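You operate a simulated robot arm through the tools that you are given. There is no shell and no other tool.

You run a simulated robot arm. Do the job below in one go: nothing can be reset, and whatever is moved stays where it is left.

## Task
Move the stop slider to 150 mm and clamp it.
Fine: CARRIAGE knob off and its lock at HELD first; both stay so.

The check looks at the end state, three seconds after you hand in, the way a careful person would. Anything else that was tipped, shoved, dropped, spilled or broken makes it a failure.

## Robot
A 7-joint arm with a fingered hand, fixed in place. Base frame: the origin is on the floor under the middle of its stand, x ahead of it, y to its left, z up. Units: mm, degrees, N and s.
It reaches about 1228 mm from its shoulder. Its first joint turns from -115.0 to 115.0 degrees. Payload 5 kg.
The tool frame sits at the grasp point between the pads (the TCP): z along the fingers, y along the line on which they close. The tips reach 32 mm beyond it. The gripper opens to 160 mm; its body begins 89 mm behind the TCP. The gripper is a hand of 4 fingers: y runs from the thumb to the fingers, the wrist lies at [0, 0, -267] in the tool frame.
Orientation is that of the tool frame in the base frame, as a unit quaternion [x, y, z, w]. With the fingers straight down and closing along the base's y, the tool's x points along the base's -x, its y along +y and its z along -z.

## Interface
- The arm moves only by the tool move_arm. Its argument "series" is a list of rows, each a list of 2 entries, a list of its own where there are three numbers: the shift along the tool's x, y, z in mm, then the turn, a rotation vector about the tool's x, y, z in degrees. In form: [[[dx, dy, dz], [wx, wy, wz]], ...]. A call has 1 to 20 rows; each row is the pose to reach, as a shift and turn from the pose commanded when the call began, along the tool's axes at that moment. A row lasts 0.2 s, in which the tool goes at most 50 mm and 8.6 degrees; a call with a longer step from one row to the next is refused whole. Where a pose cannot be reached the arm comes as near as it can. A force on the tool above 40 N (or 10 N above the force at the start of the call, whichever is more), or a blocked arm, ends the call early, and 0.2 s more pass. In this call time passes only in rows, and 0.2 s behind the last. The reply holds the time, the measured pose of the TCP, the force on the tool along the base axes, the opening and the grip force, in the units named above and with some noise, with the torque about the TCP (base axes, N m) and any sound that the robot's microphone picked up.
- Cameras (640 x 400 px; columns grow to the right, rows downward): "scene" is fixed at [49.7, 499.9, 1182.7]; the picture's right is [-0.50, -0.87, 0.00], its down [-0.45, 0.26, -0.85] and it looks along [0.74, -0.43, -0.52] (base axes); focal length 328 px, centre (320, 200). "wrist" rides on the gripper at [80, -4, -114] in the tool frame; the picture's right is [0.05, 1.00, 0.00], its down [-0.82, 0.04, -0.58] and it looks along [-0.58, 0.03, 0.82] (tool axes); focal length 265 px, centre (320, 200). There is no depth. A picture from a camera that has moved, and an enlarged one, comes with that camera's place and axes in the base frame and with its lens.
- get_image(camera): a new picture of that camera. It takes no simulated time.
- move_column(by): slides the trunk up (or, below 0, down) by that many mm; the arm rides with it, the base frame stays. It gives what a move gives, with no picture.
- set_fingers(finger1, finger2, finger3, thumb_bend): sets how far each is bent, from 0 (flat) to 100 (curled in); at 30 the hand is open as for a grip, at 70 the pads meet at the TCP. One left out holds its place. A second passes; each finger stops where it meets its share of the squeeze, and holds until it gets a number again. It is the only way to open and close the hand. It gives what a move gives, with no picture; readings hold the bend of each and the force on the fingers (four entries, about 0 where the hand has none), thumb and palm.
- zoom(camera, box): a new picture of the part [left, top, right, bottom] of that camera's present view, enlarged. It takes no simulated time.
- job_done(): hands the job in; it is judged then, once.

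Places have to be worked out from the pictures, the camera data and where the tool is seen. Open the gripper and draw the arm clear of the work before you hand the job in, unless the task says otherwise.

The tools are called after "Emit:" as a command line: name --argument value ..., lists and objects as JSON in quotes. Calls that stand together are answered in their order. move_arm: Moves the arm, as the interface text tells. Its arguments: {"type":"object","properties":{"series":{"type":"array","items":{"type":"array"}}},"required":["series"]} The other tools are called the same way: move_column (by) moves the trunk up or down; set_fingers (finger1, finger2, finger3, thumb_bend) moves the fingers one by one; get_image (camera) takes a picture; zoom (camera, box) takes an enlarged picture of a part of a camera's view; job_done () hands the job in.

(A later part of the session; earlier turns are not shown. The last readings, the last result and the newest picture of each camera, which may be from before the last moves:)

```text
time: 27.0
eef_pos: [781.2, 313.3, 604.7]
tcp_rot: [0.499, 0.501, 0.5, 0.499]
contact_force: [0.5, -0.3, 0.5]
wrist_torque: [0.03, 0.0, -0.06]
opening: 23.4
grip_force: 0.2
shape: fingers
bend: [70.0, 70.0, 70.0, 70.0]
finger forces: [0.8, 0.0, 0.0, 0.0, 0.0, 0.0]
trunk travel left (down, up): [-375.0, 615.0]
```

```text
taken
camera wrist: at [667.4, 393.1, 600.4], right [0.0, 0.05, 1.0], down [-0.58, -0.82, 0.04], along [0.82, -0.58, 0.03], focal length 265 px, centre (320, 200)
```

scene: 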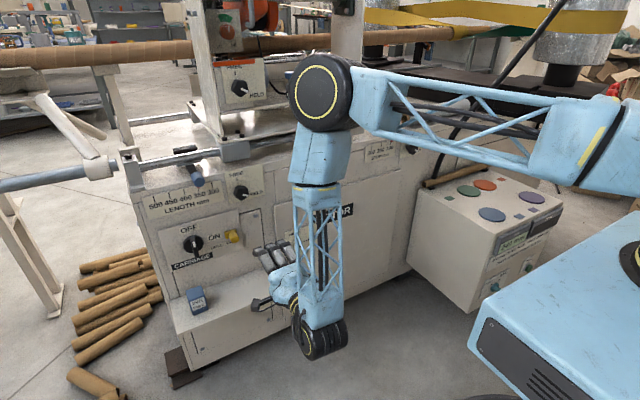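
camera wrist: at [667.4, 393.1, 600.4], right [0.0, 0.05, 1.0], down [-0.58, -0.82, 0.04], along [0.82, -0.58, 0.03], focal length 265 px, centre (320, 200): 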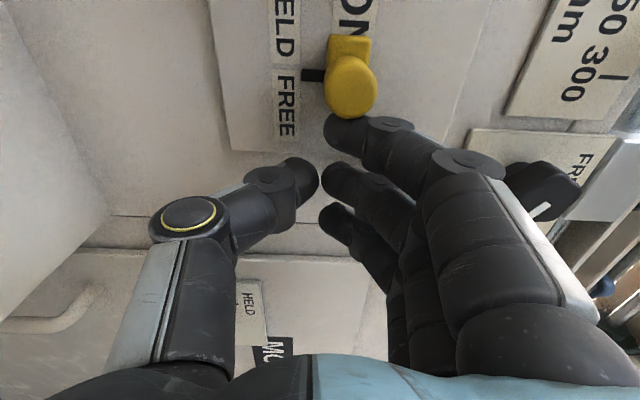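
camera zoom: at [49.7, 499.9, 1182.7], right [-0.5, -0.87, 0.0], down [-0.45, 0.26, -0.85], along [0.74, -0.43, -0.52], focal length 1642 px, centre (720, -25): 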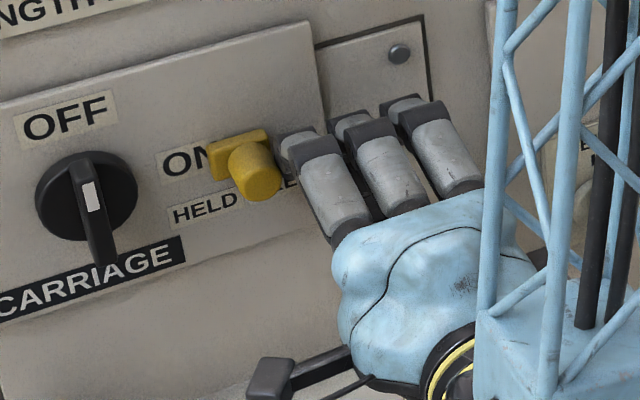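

The bolt slides easily; it has gone about 21 of roughly 45 mm. I push on another 18 mm and look again.

Emit:
move_arm --series '[[[5, 0, 0], [0, 0, 0]], [[10, 0, 0], [0, 0, 0]], [[14, 0, 0], [0, 0, 0]], [[18, 0, 0], [0, 0, 0]]]'

Emit:
zoom --camera "scene" --box '[180, 205, 300, 285]'

Emit:
zoom --camera "wrist" --box '[230, 0, 430, 150]'

```text
time: 28.0
eef_pos: [782.7, 330.4, 605.8]
tcp_rot: [0.499, 0.5, 0.501, 0.499]
contact_force: [0.7, -0.8, 0.7]
wrist_torque: [-0.02, -0.01, -0.03]
opening: 23.4
grip_force: 0.5
shape: fingers
bend: [70.0, 70.0, 70.0, 70.0]
finger forces: [0.7, 0.0, 0.0, 0.0, 0.1, 0.0]
trunk travel left (down, up): [-375.0, 615.0]
```

```text
5.00 times, centred on (240, 245) of scene
camera zoom: at [49.7, 499.9, 1182.7], right [-0.5, -0.87, 0.0], down [-0.45, 0.26, -0.85], along [0.74, -0.43, -0.52], focal length 1642 px, centre (720, -25)
```

zoom: 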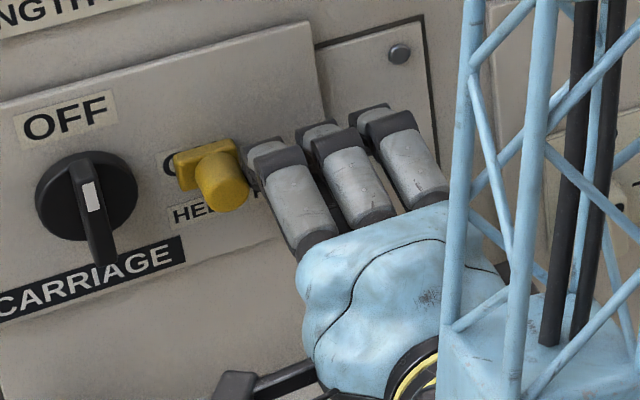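

```text
2.67 times, centred on (330, 75) of wrist
camera zoom: at [667.3, 411.2, 600.4], right [0.0, 0.05, 1.0], down [-0.58, -0.82, 0.04], along [0.82, -0.58, 0.03], focal length 708 px, centre (293, 533)
```

zoom: 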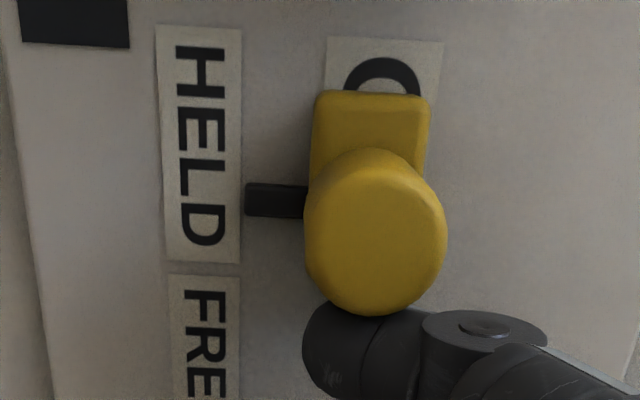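

The pointer is inside the HELD label but short of its centre by about 10 mm. I push 8 mm more, in small rows.

Emit:
move_arm --series '[[[3, 0, 0], [0, 0, 0]], [[6, 0, 0], [0, 0, 0]], [[8, 0, 0], [0, 0, 0]]]'

Emit:
zoom --camera "scene" --box '[180, 205, 300, 285]'

Emit:
zoom --camera "wrist" --box '[230, 0, 430, 150]'

```text
time: 28.8
eef_pos: [780.4, 338.1, 605.4]
tcp_rot: [0.5, 0.5, 0.5, 0.5]
contact_force: [0.2, -1.2, -0.2]
wrist_torque: [0.04, -0.03, -0.03]
opening: 23.5
grip_force: 0.4
shape: fingers
bend: [70.0, 70.0, 70.0, 70.0]
finger forces: [0.9, 0.0, 0.0, 0.1, 0.1, 0.1]
trunk travel left (down, up): [-375.0, 615.0]
```

```text
5.00 times, centred on (240, 245) of scene
camera zoom: at [49.7, 499.9, 1182.7], right [-0.5, -0.87, 0.0], down [-0.45, 0.26, -0.85], along [0.74, -0.43, -0.52], focal length 1642 px, centre (720, -25)
```

zoom: 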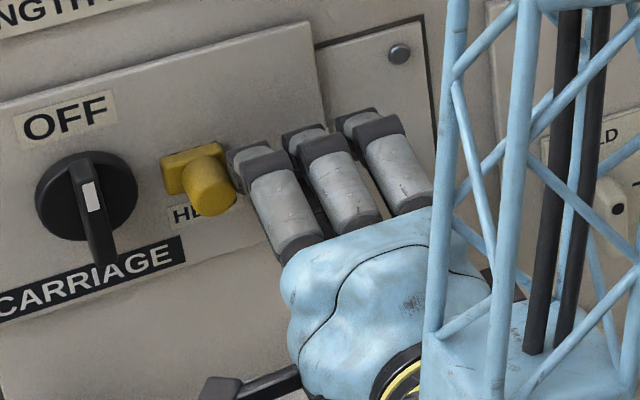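

```text
2.67 times, centred on (330, 75) of wrist
camera zoom: at [666.8, 418.9, 600.5], right [0.0, 0.05, 1.0], down [-0.58, -0.82, 0.04], along [0.82, -0.58, 0.03], focal length 708 px, centre (293, 533)
```

zoom: 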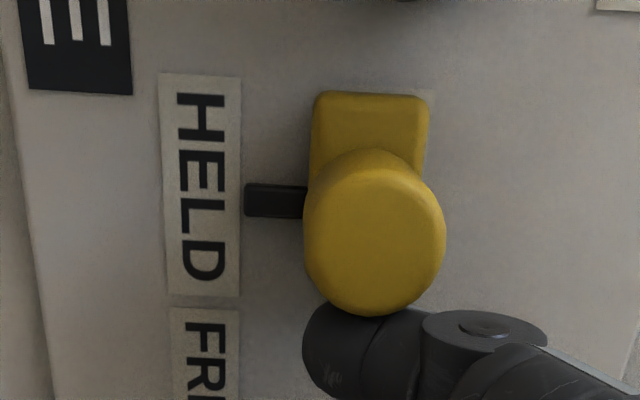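

The pointer is nearly at the HELD label's centre. I nudge 3 mm more and watch whether an end stop pushes back.

Emit:
move_arm --series '[[[1.5, 0, 0], [0, 0, 0]], [[3, 0, 0], [0, 0, 0]]]'

Emit:
zoom --camera "wrist" --box '[230, 0, 430, 150]'

```text
time: 29.4
eef_pos: [781.5, 340.5, 604.6]
tcp_rot: [0.5, 0.5, 0.5, 0.5]
contact_force: [-1.9, -8.2, 1.4]
wrist_torque: [0.13, -0.02, -0.11]
opening: 23.5
grip_force: 4.9
shape: fingers
bend: [70.0, 70.0, 70.0, 70.0]
finger forces: [8.5, 0.0, 0.1, 0.1, 0.0, 0.0]
trunk travel left (down, up): [-375.0, 615.0]
```

```text
2.67 times, centred on (330, 75) of wrist
camera zoom: at [667.4, 421.0, 600.5], right [0.0, 0.05, 1.0], down [-0.58, -0.81, 0.04], along [0.82, -0.58, 0.03], focal length 708 px, centre (293, 533)
```

zoom: 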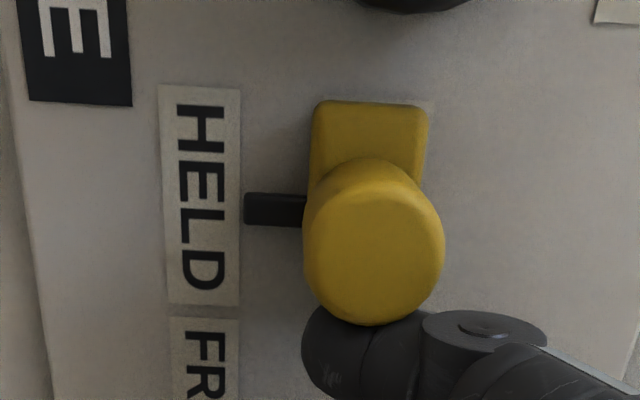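

The push now meets 8 N of resistance and the bolt no longer moves: it is at its HELD end stop. I back off to the right and then away from the panel.

Emit:
move_arm --series '[[[-8, 0, 0], [0, 0, 0]], [[-15, 0, 0], [0, 0, 0]], [[-20, 0, -30], [0, 0, 0]], [[-20, 0, -70], [0, 0, 0]], [[-20, 0, -110], [0, 0, 0]]]'

Emit:
get_image --camera "wrist"

Emit:
zoom --camera "scene" --box '[170, 205, 290, 285]'

```text
time: 30.6
eef_pos: [675.8, 320.0, 604.2]
tcp_rot: [0.5, 0.501, 0.5, 0.5]
contact_force: [0.1, -0.1, 1.2]
wrist_torque: [-0.01, 0.02, 0.01]
opening: 23.7
grip_force: 0.0
shape: fingers
bend: [70.0, 70.0, 70.0, 70.0]
finger forces: [0.0, 0.1, 0.0, 0.0, 0.0, 0.0]
trunk travel left (down, up): [-375.0, 615.0]
```

```text
taken
camera wrist: at [560.4, 400.5, 600.0], right [0.0, 0.05, 1.0], down [-0.58, -0.82, 0.04], along [0.82, -0.58, 0.03], focal length 265 px, centre (320, 200)
```

wrist: 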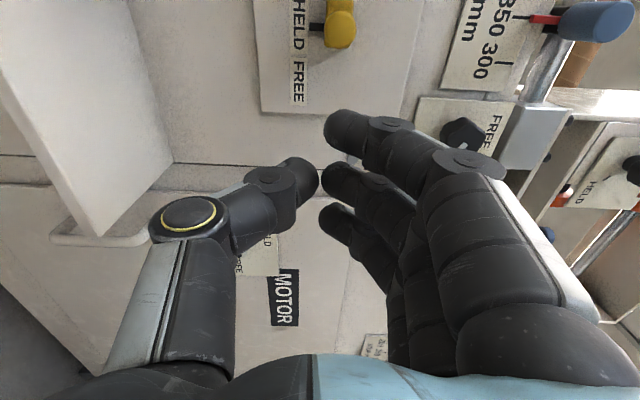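

```text
5.00 times, centred on (230, 245) of scene
camera zoom: at [49.7, 499.9, 1182.7], right [-0.5, -0.87, 0.0], down [-0.45, 0.26, -0.85], along [0.74, -0.43, -0.52], focal length 1642 px, centre (770, -25)
```

zoom: 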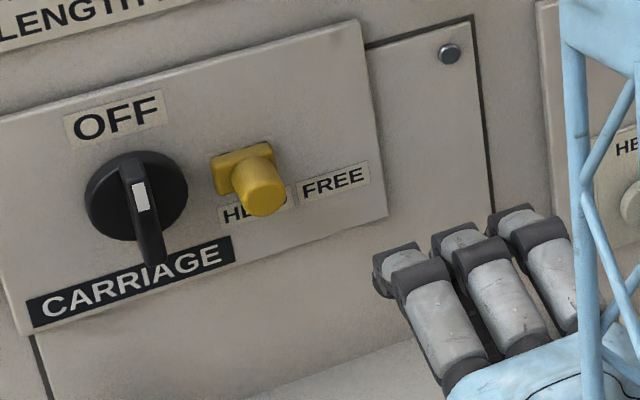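

CARRIAGE reads OFF and its bolt HELD. Next is the STOP slider and its clamp knob on the right end (about y -190 to -310, z 745–812); before going there I need to see the console box and the hanging cable better, so I move to the middle, well in front, and look right.

Emit:
move_arm --series '[[[-26, 16, -5], [0, 0, 0]], [[-52, 32, -10], [0, 0, 0]], [[-78, 48, -15], [0, 0, 0]], [[-104, 64, -20], [0, 0, 0]], [[-130, 80, -25], [0, 0, 0]], [[-156, 96, -30], [0, 0, 0]], [[-182, 112, -34], [0, 0, 0]], [[-208, 128, -36], [0, 0, 0]], [[-234, 142, -36], [0, 0, 0]], [[-260, 156, -36], [0, 0, 0]]]'

Emit:
get_image --camera "wrist"

Emit:
get_image --camera "scene"

```text
time: 32.8
eef_pos: [628.7, 113.4, 772.8]
tcp_rot: [0.507, 0.497, 0.482, 0.513]
contact_force: [1.0, -0.7, 0.0]
wrist_torque: [-0.01, -0.02, 0.02]
opening: 23.3
grip_force: 0.1
shape: fingers
bend: [70.0, 70.0, 70.0, 70.0]
finger forces: [0.0, 0.0, 0.0, 0.0, 0.1, 0.0]
out of reach, approached as far as the arm can: row 6, 7, 8, 9, 10
trunk travel left (down, up): [-375.0, 615.0]
```

```text
taken
camera wrist: at [518.5, 198.7, 767.8], right [0.01, 0.07, 1.0], down [-0.61, -0.79, 0.06], along [0.79, -0.61, 0.03], focal length 265 px, centre (320, 200)
```

wrist: 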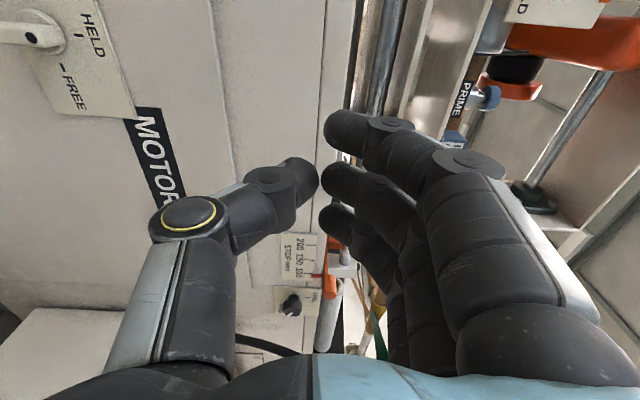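

```text
taken
```

scene: 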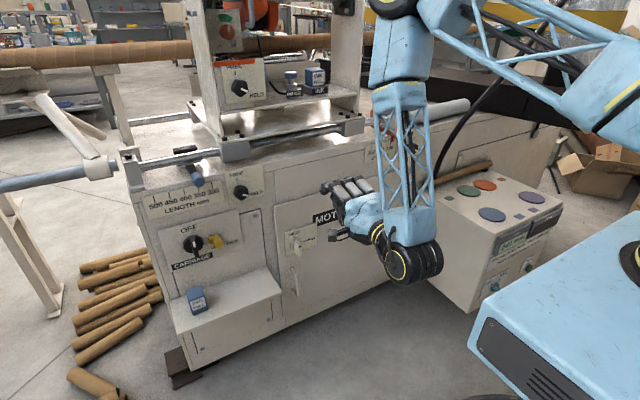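

The arm can't fold this far back near y≈0, so the call stopped at a near pose; I must stay further forward when crossing. The view does show the STOP scale, clamp and cable, so I zoom on them.

Emit:
zoom --camera "wrist" --box '[220, 220, 400, 360]'

Emit:
zoom --camera "scene" --box '[360, 60, 520, 200]'

Emit:
zoom --camera "scene" --box '[160, 130, 280, 280]'

```text
2.86 times, centred on (310, 290) of wrist
camera zoom: at [518.5, 198.7, 767.8], right [0.01, 0.07, 1.0], down [-0.61, -0.79, 0.06], along [0.79, -0.61, 0.03], focal length 758 px, centre (349, -57)
```

zoom: 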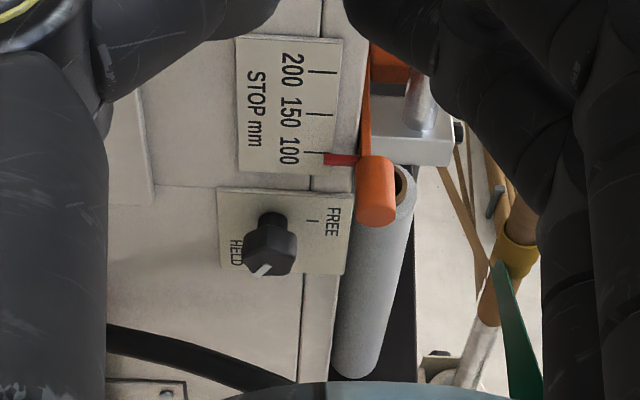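

```text
2.86 times, centred on (440, 130) of scene
camera zoom: at [49.7, 499.9, 1182.7], right [-0.5, -0.87, 0.0], down [-0.45, 0.26, -0.85], along [0.74, -0.43, -0.52], focal length 938 px, centre (-23, 400)
```

zoom: 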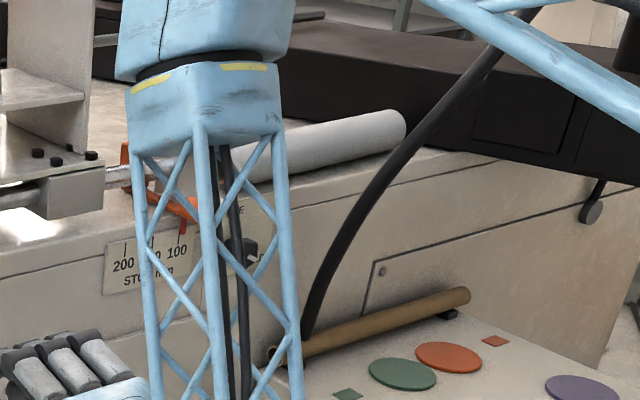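

```text
2.67 times, centred on (220, 205) of scene
camera zoom: at [49.7, 499.9, 1182.7], right [-0.5, -0.87, 0.0], down [-0.45, 0.26, -0.85], along [0.74, -0.43, -0.52], focal length 876 px, centre (587, 187)
```

zoom: 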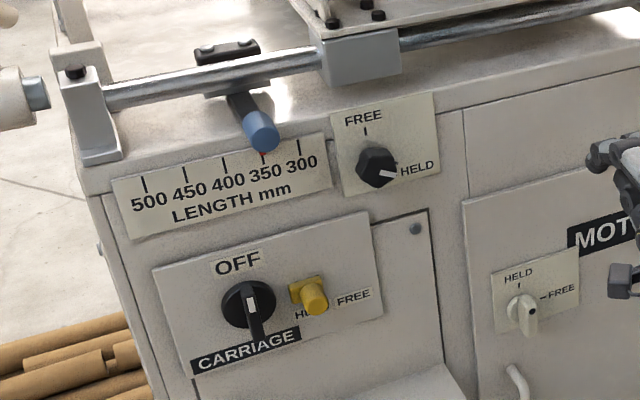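

Cable and console lie beyond y≈-470 and below z≈600, clear of the STOP area. The clamp knob is round, about 38 mm, near (·, -297, 741); the orange handle end is near (794, -220, 808); ticks are about 39 mm apart. I move forward first to leave the folded zone.

Emit:
move_arm --series '[[[0, 0, 30], [0, 0, 0]], [[0, 0, 60], [0, 0, 0]], [[0, 0, 85], [0, 0, 0]]]'

```text
time: 33.6
eef_pos: [711.1, 137.9, 777.0]
tcp_rot: [0.505, 0.497, 0.49, 0.507]
contact_force: [0.6, 0.0, 0.7]
wrist_torque: [0.0, -0.01, 0.02]
opening: 23.4
grip_force: 0.0
shape: fingers
bend: [70.0, 70.0, 70.0, 70.0]
finger forces: [0.1, 0.0, 0.0, 0.0, 0.0, 0.0]
out of reach, approached as far as the arm can: row 1, 2, 3
trunk travel left (down, up): [-375.0, 615.0]
```

The result suggests a joint limit in azimuth (the hand couldn't get below about 17° of bearing in this roll). I test where the commanded pose lies by shifting 100 mm back to the left, which should be reachable.

Emit:
move_arm --series '[[[30, 0, 0], [0, 0, 0]], [[60, 0, 0], [0, 0, 0]], [[100, 0, 0], [0, 0, 0]]]'

Emit:
get_image --camera "scene"

```text
time: 34.4
eef_pos: [714.3, 236.4, 777.3]
tcp_rot: [0.5, 0.5, 0.499, 0.5]
contact_force: [0.4, -1.0, 0.0]
wrist_torque: [-0.01, -0.02, 0.05]
opening: 23.6
grip_force: 0.1
shape: fingers
bend: [70.0, 70.0, 70.0, 70.0]
finger forces: [0.0, 0.0, 0.0, 0.0, 0.0, 0.0]
trunk travel left (down, up): [-375.0, 615.0]
```

```text
taken
```

scene: 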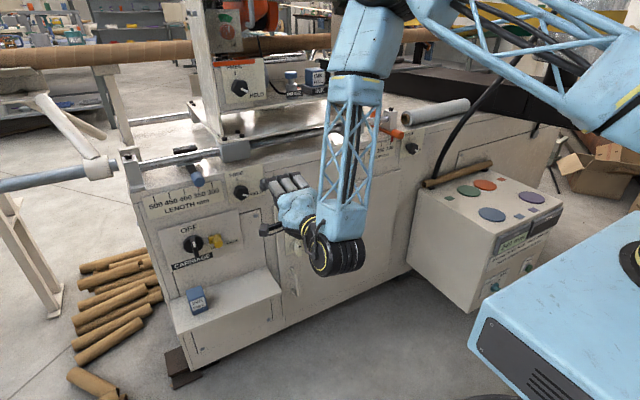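

The commanded pose follows the reached one: now (714, 237, 777) with exact orientation. The limit is probably in the roll joint, so I'll roll back to the other pose (tool y left) and try crossing to the right in that roll.

Emit:
move_arm --series '[[[0, 0, 0], [0, 0, -8]], [[0, 0, 0], [0, 0, -16]], [[0, 0, 0], [0, 0, -24]], [[0, 0, 0], [0, 0, -32]], [[0, 0, 0], [0, 0, -40]], [[0, 0, 0], [0, 0, -48]], [[0, 0, 0], [0, 0, -56]], [[0, 0, 0], [0, 0, -64]], [[0, 0, 0], [0, 0, -72]], [[0, 0, 0], [0, 0, -80]], [[0, 0, 0], [0, 0, -87]], [[0, 0, 0], [0, 0, -90]]]'

Emit:
move_arm --series '[[[0, -30, 0], [0, 0, 0]], [[0, -60, 0], [0, 0, 0]], [[0, -90, 0], [0, 0, 0]], [[0, -120, 0], [0, 0, 0]], [[0, -150, 0], [0, 0, 0]], [[0, -180, 0], [0, 0, 0]]]'

```text
time: 37.0
eef_pos: [713.5, 238.5, 780.0]
tcp_rot: [-0.001, 0.707, 0.0, 0.707]
contact_force: [0.2, -1.1, -0.2]
wrist_torque: [-0.05, -0.04, -0.01]
opening: 23.5
grip_force: 0.0
shape: fingers
bend: [70.0, 70.0, 70.0, 70.0]
finger forces: [0.1, 0.0, 0.0, 0.0, 0.1, 0.1]
trunk travel left (down, up): [-375.0, 615.0]
```

```text
time: 38.4
eef_pos: [712.2, 58.4, 780.3]
tcp_rot: [-0.001, 0.707, 0.001, 0.707]
contact_force: [0.4, 1.0, -0.8]
wrist_torque: [0.01, -0.02, 0.0]
opening: 23.6
grip_force: 0.1
shape: fingers
bend: [70.0, 70.0, 70.0, 70.0]
finger forces: [0.0, 0.0, 0.0, 0.0, 0.0, 0.0]
trunk travel left (down, up): [-375.0, 615.0]
```

In this roll the arm crosses freely. I go on to y≈-240, still about 85 mm short of the panel parts.

Emit:
move_arm --series '[[[0, -35, 0], [0, 0, 0]], [[0, -70, 0], [0, 0, 0]], [[0, -105, 0], [0, 0, 0]], [[0, -140, 0], [0, 0, 0]], [[0, -175, 0], [0, 0, 0]], [[0, -210, 0], [0, 0, 0]], [[0, -245, -5], [0, 0, 0]], [[0, -280, -10], [0, 0, 0]], [[0, -300, -12], [0, 0, 0]]]'

Emit:
get_image --camera "wrist"

Emit:
get_image --camera "scene"

```text
time: 40.4
eef_pos: [700.3, -241.0, 778.7]
tcp_rot: [0.0, 0.707, 0.0, 0.707]
contact_force: [-0.7, 0.0, -0.2]
wrist_torque: [-0.01, -0.02, 0.02]
opening: 23.6
grip_force: 0.0
shape: fingers
bend: [70.0, 70.0, 70.0, 70.0]
finger forces: [0.1, 0.0, 0.0, 0.1, 0.1, 0.0]
trunk travel left (down, up): [-375.0, 615.0]
```

```text
taken
camera wrist: at [586.3, -246.7, 698.9], right [0.0, 1.0, -0.05], down [-0.58, 0.04, 0.82], along [0.82, 0.03, 0.58], focal length 265 px, centre (320, 200)
```

wrist: 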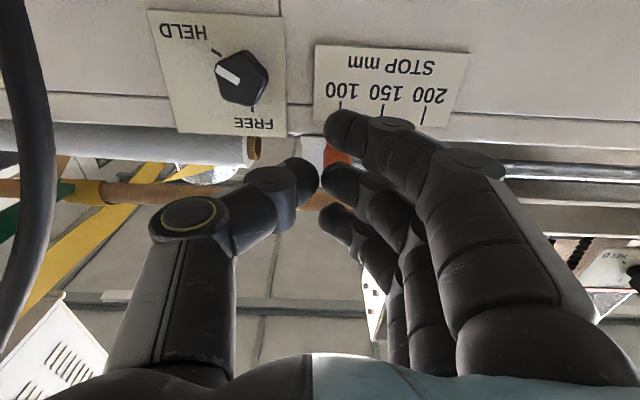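

```text
taken
```

scene: 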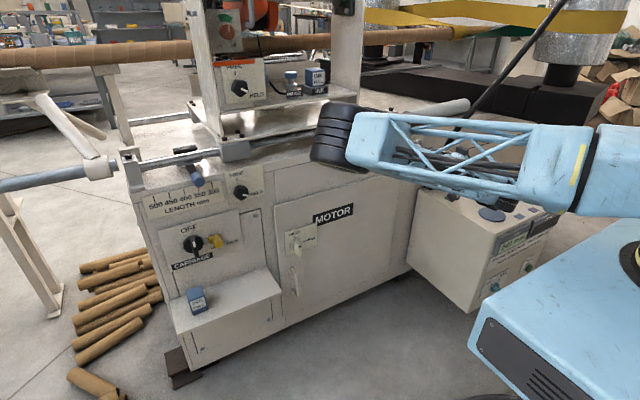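

The elbow has swung left and hides this area from the scene camera, but the wrist camera sees the STOP scale and clamp well. I zoom in to measure the clamp knob's pointer and its FREE/HELD marks.

Emit:
zoom --camera "wrist" --box '[140, 0, 300, 140]'

Emit:
zoom --camera "wrist" --box '[270, 30, 480, 220]'

```text
2.86 times, centred on (220, 70) of wrist
camera zoom: at [586.3, -246.7, 698.9], right [0.0, 1.0, -0.05], down [-0.58, 0.04, 0.82], along [0.82, 0.03, 0.58], focal length 758 px, centre (606, 571)
```

zoom: 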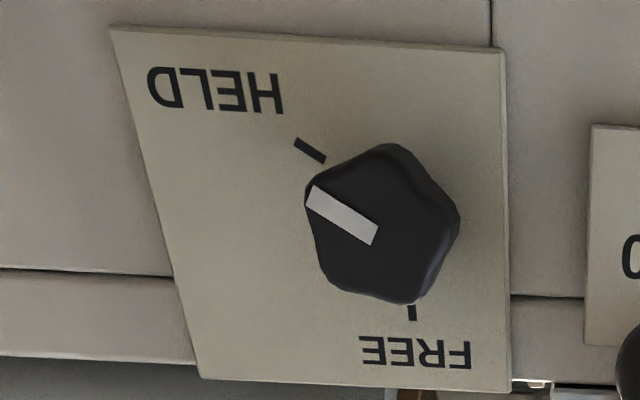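

```text
2.11 times, centred on (375, 125) of wrist
camera zoom: at [586.3, -246.7, 698.9], right [0.0, 1.0, -0.05], down [-0.58, 0.04, 0.82], along [0.82, 0.03, 0.58], focal length 559 px, centre (204, 358)
```

zoom: 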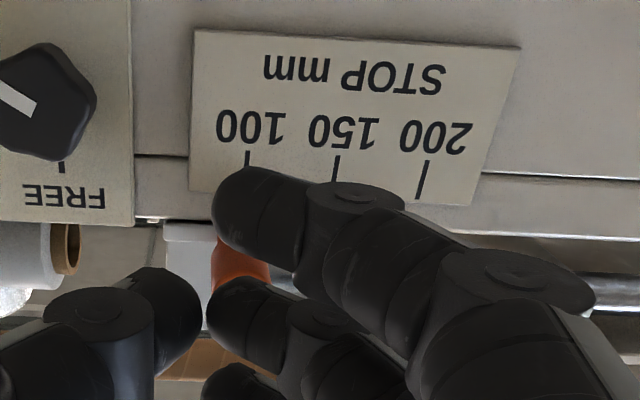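

The clamp is a five-lobed knob about 40 mm wide, axis near (y -303, z 744); FREE is straight up and HELD about 120° clockwise from it, where the pointer is now. I move in front of it with +45° roll, checking that the roll stays reachable.

Emit:
move_arm --series '[[[7, -12, 0], [0, 0, 8]], [[14, -24, 0], [0, 0, 16]], [[21, -36, 0], [0, 0, 24]], [[28, -48, 0], [0, 0, 32]], [[35, -62, 0], [0, 0, 40]], [[35, -62, 0], [0, 0, 45]]]'

Emit:
get_image --camera "wrist"

Emit:
get_image --camera "scene"

```text
time: 41.8
eef_pos: [705.1, -218.2, 682.1]
tcp_rot: [0.264, 0.63, 0.221, 0.697]
contact_force: [-0.1, 0.6, 0.5]
wrist_torque: [0.02, -0.02, -0.02]
opening: 23.5
grip_force: 0.0
shape: fingers
bend: [70.0, 70.0, 70.0, 70.0]
finger forces: [0.0, 0.0, 0.1, 0.0, 0.0, 0.0]
out of reach, approached as far as the arm can: row 3, 4, 5, 6
trunk travel left (down, up): [-375.0, 615.0]
```

```text
taken
camera wrist: at [600.2, -159.9, 608.9], right [0.03, 0.8, 0.6], down [-0.66, -0.44, 0.61], along [0.75, -0.42, 0.51], focal length 265 px, centre (320, 200)
```

wrist: 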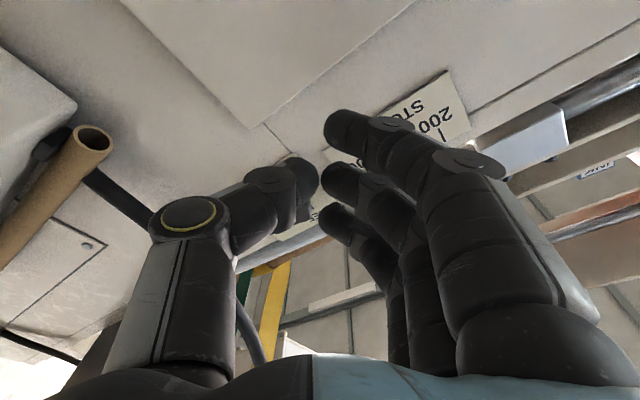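

```text
taken
```

scene: 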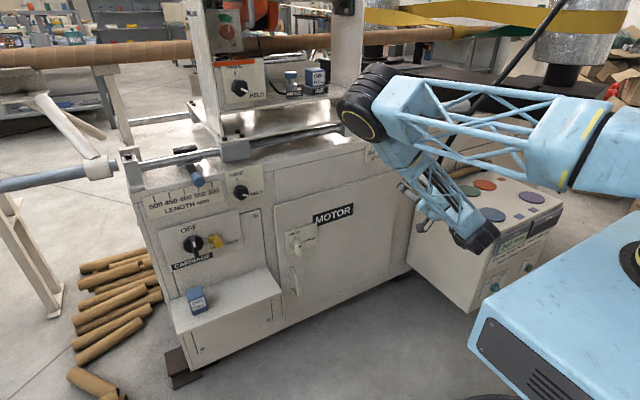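

Positive roll runs into the wrist limit on this side, so I'll work from roll 0 toward negative instead (CCW turning needs that direction anyway). I turn back to roll 0 and move in front of the knob.

Emit:
move_arm --series '[[[0, 0, 0], [-0.7, 1.1, -8]], [[0, 0, 0], [-1.4, 2.2, -16]], [[-10, -3, 1], [-2.1, 3.3, -24]], [[-25, -6, 2], [-2.8, 4.4, -32]], [[-45, -11, 3], [-3.5, 5.5, -40]], [[-65, -16, 4], [-3.56, 5.55, -40.2]], [[-85, -21, 5], [-3.56, 5.55, -40.2]], [[-102, -25, 6], [-3.56, 5.55, -40.2]]]'

Emit:
get_image --camera "wrist"

Emit:
get_image --camera "scene"

```text
time: 43.6
eef_pos: [699.4, -306.3, 740.5]
tcp_rot: [-0.004, 0.707, -0.001, 0.707]
contact_force: [-0.7, -0.3, 0.3]
wrist_torque: [-0.01, -0.01, -0.02]
opening: 23.5
grip_force: 0.0
shape: fingers
bend: [70.0, 70.0, 70.0, 70.0]
finger forces: [0.0, 0.0, 0.1, 0.0, 0.1, 0.1]
trunk travel left (down, up): [-375.0, 615.0]
```

```text
taken
camera wrist: at [585.3, -310.8, 660.4], right [0.0, 1.0, -0.06], down [-0.58, 0.04, 0.82], along [0.82, 0.04, 0.58], focal length 265 px, centre (320, 200)
```

wrist: 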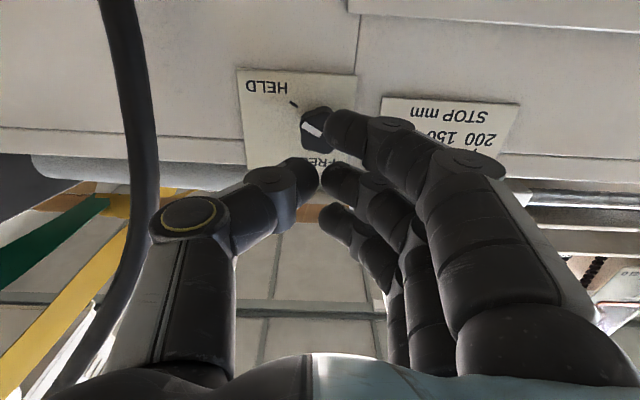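

```text
taken
```

scene: 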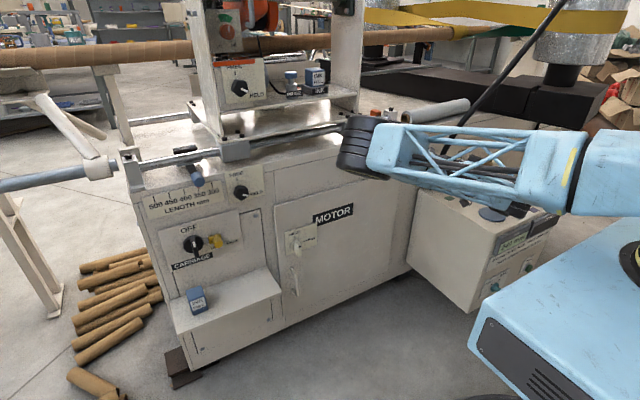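

Roll 0 is reached in front of the knob, and the cable (about x 760–820, y -437 or further right) stays clear of the hand. I open the fingers to straddle the knob and look.

Emit:
set_fingers --finger1 52 --finger2 52 --finger3 52 --thumb_bend 52

Emit:
get_image --camera "wrist"

Emit:
zoom --camera "wrist" --box '[220, 50, 420, 210]'

```text
time: 44.6
eef_pos: [700.2, -306.0, 741.1]
tcp_rot: [-0.003, 0.707, -0.001, 0.707]
contact_force: [0.7, -0.1, 0.9]
wrist_torque: [0.01, 0.0, 0.02]
opening: 82.4
grip_force: 0.1
shape: fingers
bend: [52.0, 52.0, 52.0, 52.0]
finger forces: [0.0, 0.1, 0.0, 0.0, 0.0, 0.0]
trunk travel left (down, up): [-375.0, 615.0]
```

```text
taken
camera wrist: at [585.3, -310.8, 660.4], right [0.0, 1.0, -0.06], down [-0.58, 0.04, 0.82], along [0.82, 0.04, 0.58], focal length 265 px, centre (320, 200)
```

wrist: 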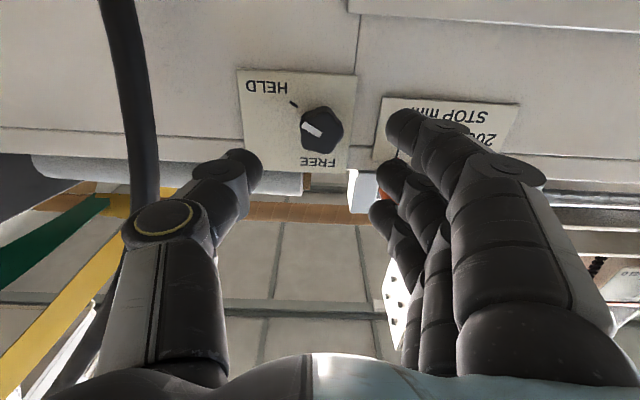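

```text
2.50 times, centred on (320, 130) of wrist
camera zoom: at [585.3, -310.8, 660.4], right [0.0, 1.0, -0.06], down [-0.58, 0.04, 0.82], along [0.82, 0.04, 0.58], focal length 664 px, centre (320, 375)
```

zoom: 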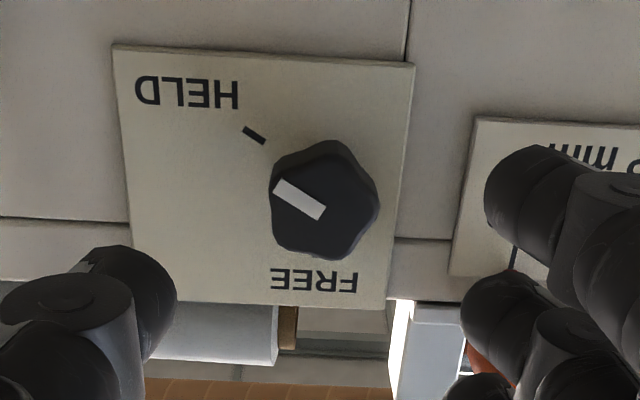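

Knob axis estimated at y -303, z 742. I centre on it and advance 55 mm, then check.

Emit:
move_arm --series '[[[-1.5, 3, 20], [0, 0, 0]], [[-1.5, 3, 40], [0, 0, 0]], [[-1.5, 3, 58], [0, 0, 0]]]'

Emit:
get_image --camera "wrist"

Emit:
zoom --camera "wrist" --box '[220, 70, 420, 230]'

```text
time: 45.4
eef_pos: [758.6, -302.9, 743.8]
tcp_rot: [-0.003, 0.707, -0.001, 0.707]
contact_force: [1.0, 0.5, -0.2]
wrist_torque: [0.0, -0.04, -0.01]
opening: 82.9
grip_force: 0.1
shape: fingers
bend: [52.0, 52.0, 52.0, 52.0]
finger forces: [0.0, 0.1, 0.1, 0.0, 0.1, 0.0]
trunk travel left (down, up): [-375.0, 615.0]
```

```text
taken
camera wrist: at [643.4, -307.8, 663.4], right [0.0, 1.0, -0.06], down [-0.58, 0.04, 0.82], along [0.82, 0.04, 0.58], focal length 265 px, centre (320, 200)
```

wrist: 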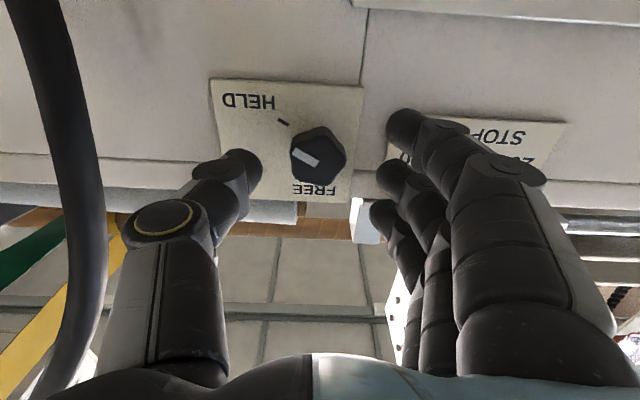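

```text
2.50 times, centred on (320, 150) of wrist
camera zoom: at [643.4, -307.8, 663.4], right [0.0, 1.0, -0.06], down [-0.58, 0.04, 0.82], along [0.82, 0.04, 0.58], focal length 664 px, centre (320, 325)
```

zoom: 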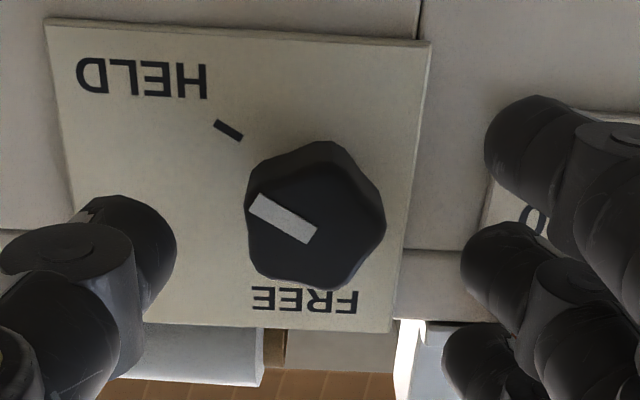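

The knob is centred between the fingers, and the cable stays about 50 mm beyond the thumb side. I advance another 20 mm, watching for contact.

Emit:
move_arm --series '[[[1, -0.5, 7], [0, 0, 0]], [[1.5, -0.5, 14], [0, 0, 0]], [[1.5, -0.5, 20], [0, 0, 0]]]'

Emit:
zoom --camera "wrist" --box '[200, 70, 440, 250]'

```text
time: 46.2
eef_pos: [777.4, -303.9, 741.0]
tcp_rot: [-0.004, 0.707, 0.0, 0.707]
contact_force: [0.0, 1.2, -0.9]
wrist_torque: [0.01, 0.02, -0.02]
opening: 82.6
grip_force: 0.0
shape: fingers
bend: [52.0, 52.0, 52.0, 52.0]
finger forces: [0.0, 0.0, 0.0, 0.0, 0.0, 0.0]
trunk travel left (down, up): [-375.0, 615.0]
```

```text
2.22 times, centred on (320, 160) of wrist
camera zoom: at [662.8, -308.5, 660.8], right [0.0, 1.0, -0.06], down [-0.58, 0.04, 0.82], along [0.82, 0.04, 0.58], focal length 590 px, centre (320, 289)
```

zoom: 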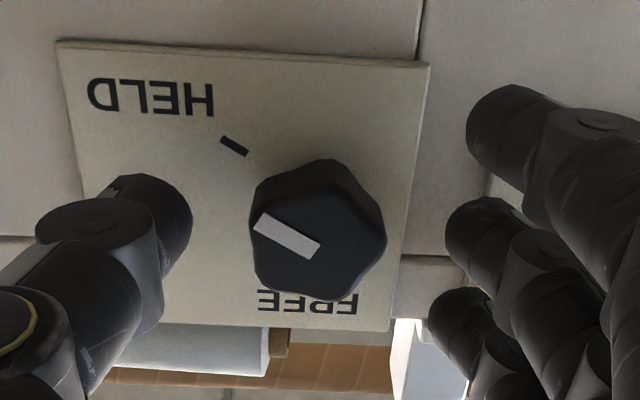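

Still no contact. I advance 5 mm more and close the fingers on the knob.

Emit:
move_arm --series '[[[0, 0, 3], [0, 0, 0]], [[0, 0, 5], [0, 0, 0]]]'

Emit:
set_fingers --finger1 64 --finger2 64 --finger3 64 --thumb_bend 64

Emit:
zoom --camera "wrist" --box '[200, 70, 440, 250]'

```text
time: 46.8
eef_pos: [783.4, -303.9, 742.0]
tcp_rot: [-0.003, 0.707, -0.001, 0.707]
contact_force: [-0.1, 0.1, -0.2]
wrist_torque: [0.01, 0.01, 0.02]
opening: 82.5
grip_force: 0.1
shape: fingers
bend: [52.0, 52.0, 52.0, 52.0]
finger forces: [0.0, 0.0, 0.0, 0.0, 0.0, 0.0]
trunk travel left (down, up): [-375.0, 615.0]
```

```text
time: 47.8
eef_pos: [783.5, -303.8, 742.0]
tcp_rot: [-0.003, 0.707, -0.001, 0.707]
contact_force: [2.3, -2.3, -0.1]
wrist_torque: [0.0, -0.01, -0.06]
opening: 44.7
grip_force: 3.4
shape: fingers
bend: [64.0, 62.0, 64.0, 62.0]
finger forces: [0.0, 1.8, 0.1, 0.1, 4.3, 0.1]
trunk travel left (down, up): [-375.0, 615.0]
```

```text
2.22 times, centred on (320, 160) of wrist
camera zoom: at [668.6, -308.7, 661.4], right [0.0, 1.0, -0.06], down [-0.58, 0.04, 0.82], along [0.82, 0.04, 0.58], focal length 590 px, centre (320, 289)
```

zoom: 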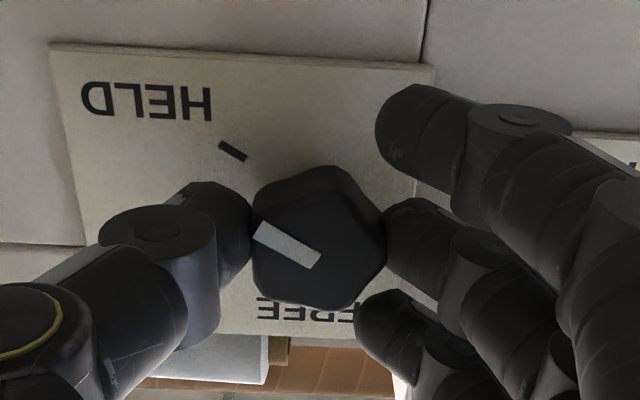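

Middle finger and thumb meet the knob at about 42 mm. I squeeze with those and bring the two outer fingers in around its flanks.

Emit:
set_fingers --finger1 70 --finger2 80 --finger3 70 --thumb_bend 80

Emit:
zoom --camera "wrist" --box '[200, 70, 440, 250]'

```text
time: 48.8
eef_pos: [782.9, -304.4, 741.6]
tcp_rot: [-0.002, 0.707, -0.001, 0.707]
contact_force: [15.7, -18.0, 3.8]
wrist_torque: [-0.06, -0.1, -0.1]
opening: 33.7
grip_force: 17.5
shape: fingers
bend: [70.0, 63.0, 70.0, 65.0]
finger forces: [0.0, 8.7, 0.0, 0.0, 26.4, 0.0]
trunk travel left (down, up): [-375.0, 615.0]
```

```text
2.22 times, centred on (320, 160) of wrist
camera zoom: at [668.9, -309.7, 661.3], right [0.0, 1.0, -0.06], down [-0.58, 0.04, 0.82], along [0.82, 0.03, 0.58], focal length 590 px, centre (320, 289)
```

zoom: 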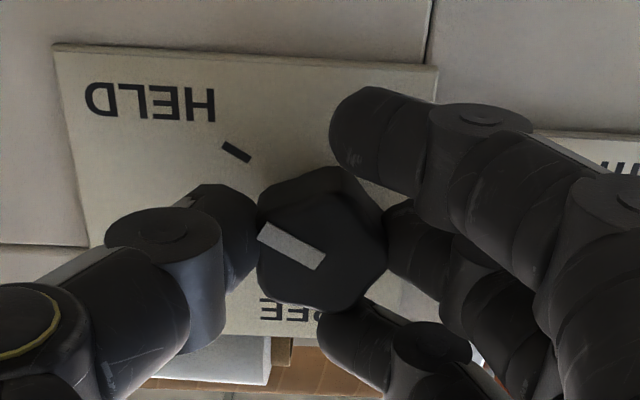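

Outer fingers are close to the flanks without contact. I bring them in further so they share the load.

Emit:
set_fingers --finger1 80 --finger3 80

Emit:
zoom --camera "wrist" --box '[200, 70, 440, 250]'

```text
time: 49.8
eef_pos: [783.2, -304.5, 741.7]
tcp_rot: [-0.003, 0.707, 0.0, 0.707]
contact_force: [15.3, -18.7, 4.2]
wrist_torque: [-0.06, -0.17, -0.16]
opening: 25.1
grip_force: 17.3
shape: fingers
bend: [80.0, 63.0, 80.0, 65.0]
finger forces: [0.0, 8.3, 0.1, 0.0, 27.2, 0.0]
trunk travel left (down, up): [-375.0, 615.0]
```

```text
2.22 times, centred on (320, 160) of wrist
camera zoom: at [668.8, -309.4, 661.2], right [0.0, 1.0, -0.06], down [-0.58, 0.04, 0.82], along [0.82, 0.04, 0.58], focal length 590 px, centre (320, 289)
```

zoom: 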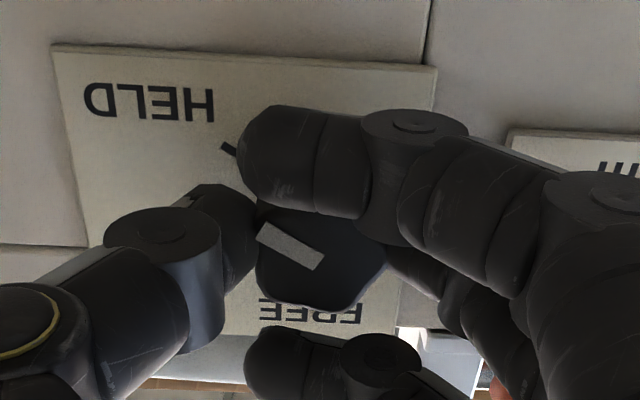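

The outer fingers slip past without touching, so I bring them back to 70 and try a first 30° turn with thumb and middle finger.

Emit:
set_fingers --finger1 68 --finger3 68

Emit:
move_arm --series '[[[0, 0, 0], [0, 0, -6]], [[0, 0, 0], [0, 0, -12]], [[0, 0, 0], [0, 0, -18]], [[0, 0, 0], [0, 0, -24]], [[0, 0, 0], [0, 0, -30]]]'

Emit:
zoom --camera "wrist" --box '[200, 70, 440, 250]'

```text
time: 50.8
eef_pos: [782.2, -304.8, 741.7]
tcp_rot: [-0.003, 0.707, -0.001, 0.707]
contact_force: [16.2, -17.8, 7.3]
wrist_torque: [-0.08, -0.18, -0.15]
opening: 35.9
grip_force: 17.7
shape: fingers
bend: [68.0, 63.0, 68.0, 65.0]
finger forces: [0.1, 8.3, 0.0, 0.1, 27.3, 0.1]
trunk travel left (down, up): [-375.0, 615.0]
```

```text
time: 52.0
eef_pos: [783.3, -304.7, 742.6]
tcp_rot: [-0.186, 0.682, -0.182, 0.683]
contact_force: [14.6, -21.5, 8.2]
wrist_torque: [0.09, -0.07, -0.29]
opening: 37.0
grip_force: 17.8
shape: fingers
bend: [68.0, 63.0, 68.0, 65.0]
finger forces: [0.0, 7.0, 0.1, 0.0, 29.3, 0.0]
trunk travel left (down, up): [-375.0, 615.0]
```

```text
2.22 times, centred on (320, 160) of wrist
camera zoom: at [668.7, -349.3, 673.3], right [0.0, 0.84, -0.55], down [-0.58, 0.45, 0.68], along [0.82, 0.32, 0.48], focal length 590 px, centre (320, 289)
```

zoom: 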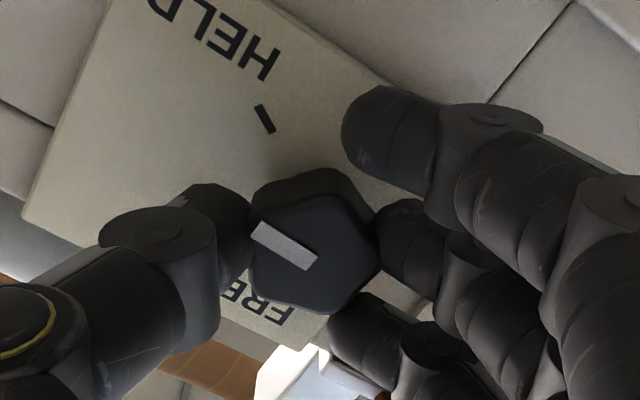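

The knob turns with the hand: 30° done. I continue another 40° and check.

Emit:
move_arm --series '[[[0, 0, 0], [0, 0, -7]], [[0, 0, 0], [0, 0, -14]], [[0, 0, 0], [0, 0, -21]], [[0, 0, 0], [0, 0, -28]], [[0, 0, 0], [0, 0, -35]], [[0, 0, 0], [0, 0, -40]]]'

Emit:
get_image --camera "wrist"

Emit:
get_image --camera "scene"

```text
time: 53.4
eef_pos: [781.6, -305.4, 741.7]
tcp_rot: [-0.408, 0.577, -0.407, 0.579]
contact_force: [14.9, -25.9, 15.1]
wrist_torque: [0.1, -0.13, -0.51]
opening: 38.2
grip_force: 18.5
shape: fingers
bend: [68.0, 64.0, 68.0, 65.0]
finger forces: [0.1, 7.9, 0.0, 0.1, 28.9, 0.0]
trunk travel left (down, up): [-375.0, 615.0]
```

```text
taken
camera wrist: at [667.7, -382.1, 718.0], right [0.0, 0.29, -0.96], down [-0.58, 0.78, 0.23], along [0.81, 0.56, 0.17], focal length 265 px, centre (320, 200)
```

wrist: 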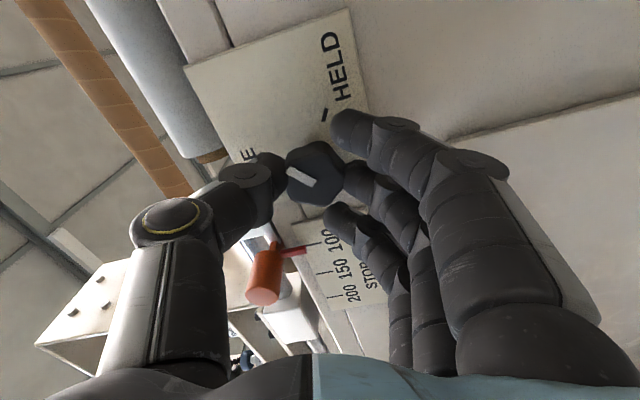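

```text
taken
```

scene: 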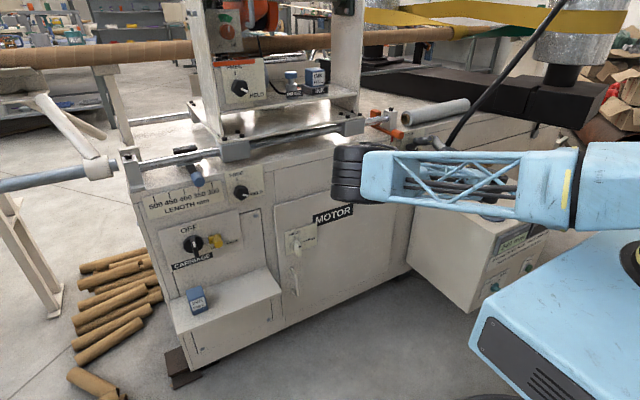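

70° done and the pointer is coming toward FREE. I continue the remaining turn in steps.

Emit:
move_arm --series '[[[0, 0, 0], [0, 0, -7]], [[0, 0, 0], [0, 0, -14]], [[0, 0, 0], [0, 0, -21]], [[0, 0, 0], [0, 0, -28]], [[0, 0, 0], [0, 0, -35]], [[0, 0, 0], [0, 0, -40]]]'

Emit:
get_image --camera "wrist"

Emit:
zoom --camera "wrist" --box '[200, 70, 440, 250]'

```text
time: 54.8
eef_pos: [787.2, -301.4, 752.6]
tcp_rot: [0.573, -0.403, 0.583, -0.412]
contact_force: [-12.2, 1.0, 0.4]
wrist_torque: [-0.02, 0.46, -0.13]
opening: 29.1
grip_force: 19.5
shape: fingers
bend: [68.0, 64.0, 68.0, 68.0]
finger forces: [0.1, 19.1, 0.1, 0.1, 19.2, 0.0]
trunk travel left (down, up): [-375.0, 615.0]
```

```text
taken
camera wrist: at [672.5, -376.0, 781.3], right [0.02, -0.39, -0.92], down [-0.57, 0.75, -0.33], along [0.82, 0.54, -0.21], focal length 265 px, centre (320, 200)
```

wrist: 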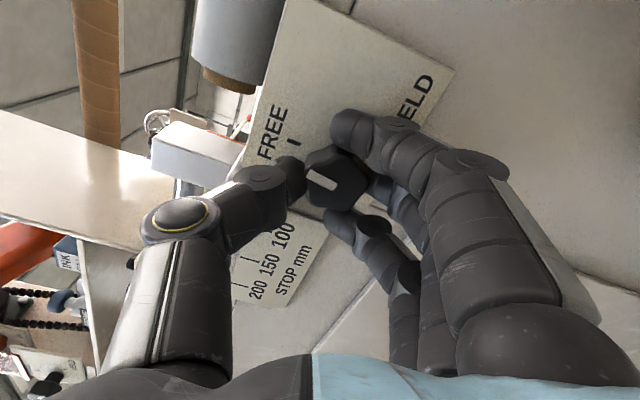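

```text
2.22 times, centred on (320, 160) of wrist
camera zoom: at [672.5, -376.0, 781.3], right [0.02, -0.39, -0.92], down [-0.57, 0.75, -0.33], along [0.82, 0.54, -0.21], focal length 590 px, centre (320, 289)
```

zoom: 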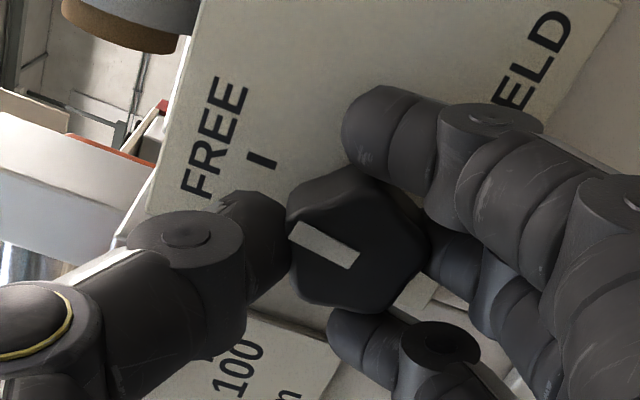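

The pointer stands within about 8° of FREE. I turn the last bit to its stop.

Emit:
move_arm --series '[[[0, 0, 0], [0, 0, -5]], [[0, 0, 0], [0, 0, -9]], [[0, 0, 0], [0, 0, -12]]]'

Emit:
zoom --camera "wrist" --box '[200, 70, 440, 250]'

```text
time: 55.4
eef_pos: [794.7, -297.7, 767.7]
tcp_rot: [0.59, -0.361, 0.615, -0.378]
contact_force: [-23.5, 22.7, -30.3]
wrist_torque: [0.82, 1.75, 0.22]
opening: 21.7
grip_force: 31.5
shape: fingers
bend: [68.0, 57.0, 68.0, 73.0]
finger forces: [0.0, 35.4, 18.6, 0.1, 8.8, 0.0]
trunk travel left (down, up): [-375.0, 615.0]
stopped in row 3: the force on the tool passed its limit at 49 N (the readings are from after the stop); the commanded pose is now the measured one
```

```text
2.22 times, centred on (320, 160) of wrist
camera zoom: at [679.2, -368.7, 801.6], right [0.04, -0.5, -0.87], down [-0.56, 0.71, -0.43], along [0.83, 0.5, -0.25], focal length 590 px, centre (320, 289)
```

zoom: 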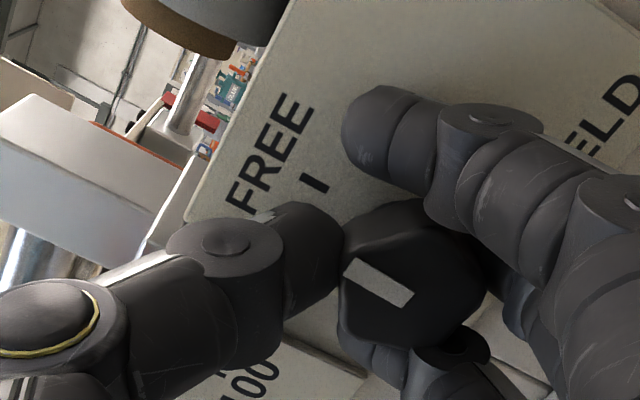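

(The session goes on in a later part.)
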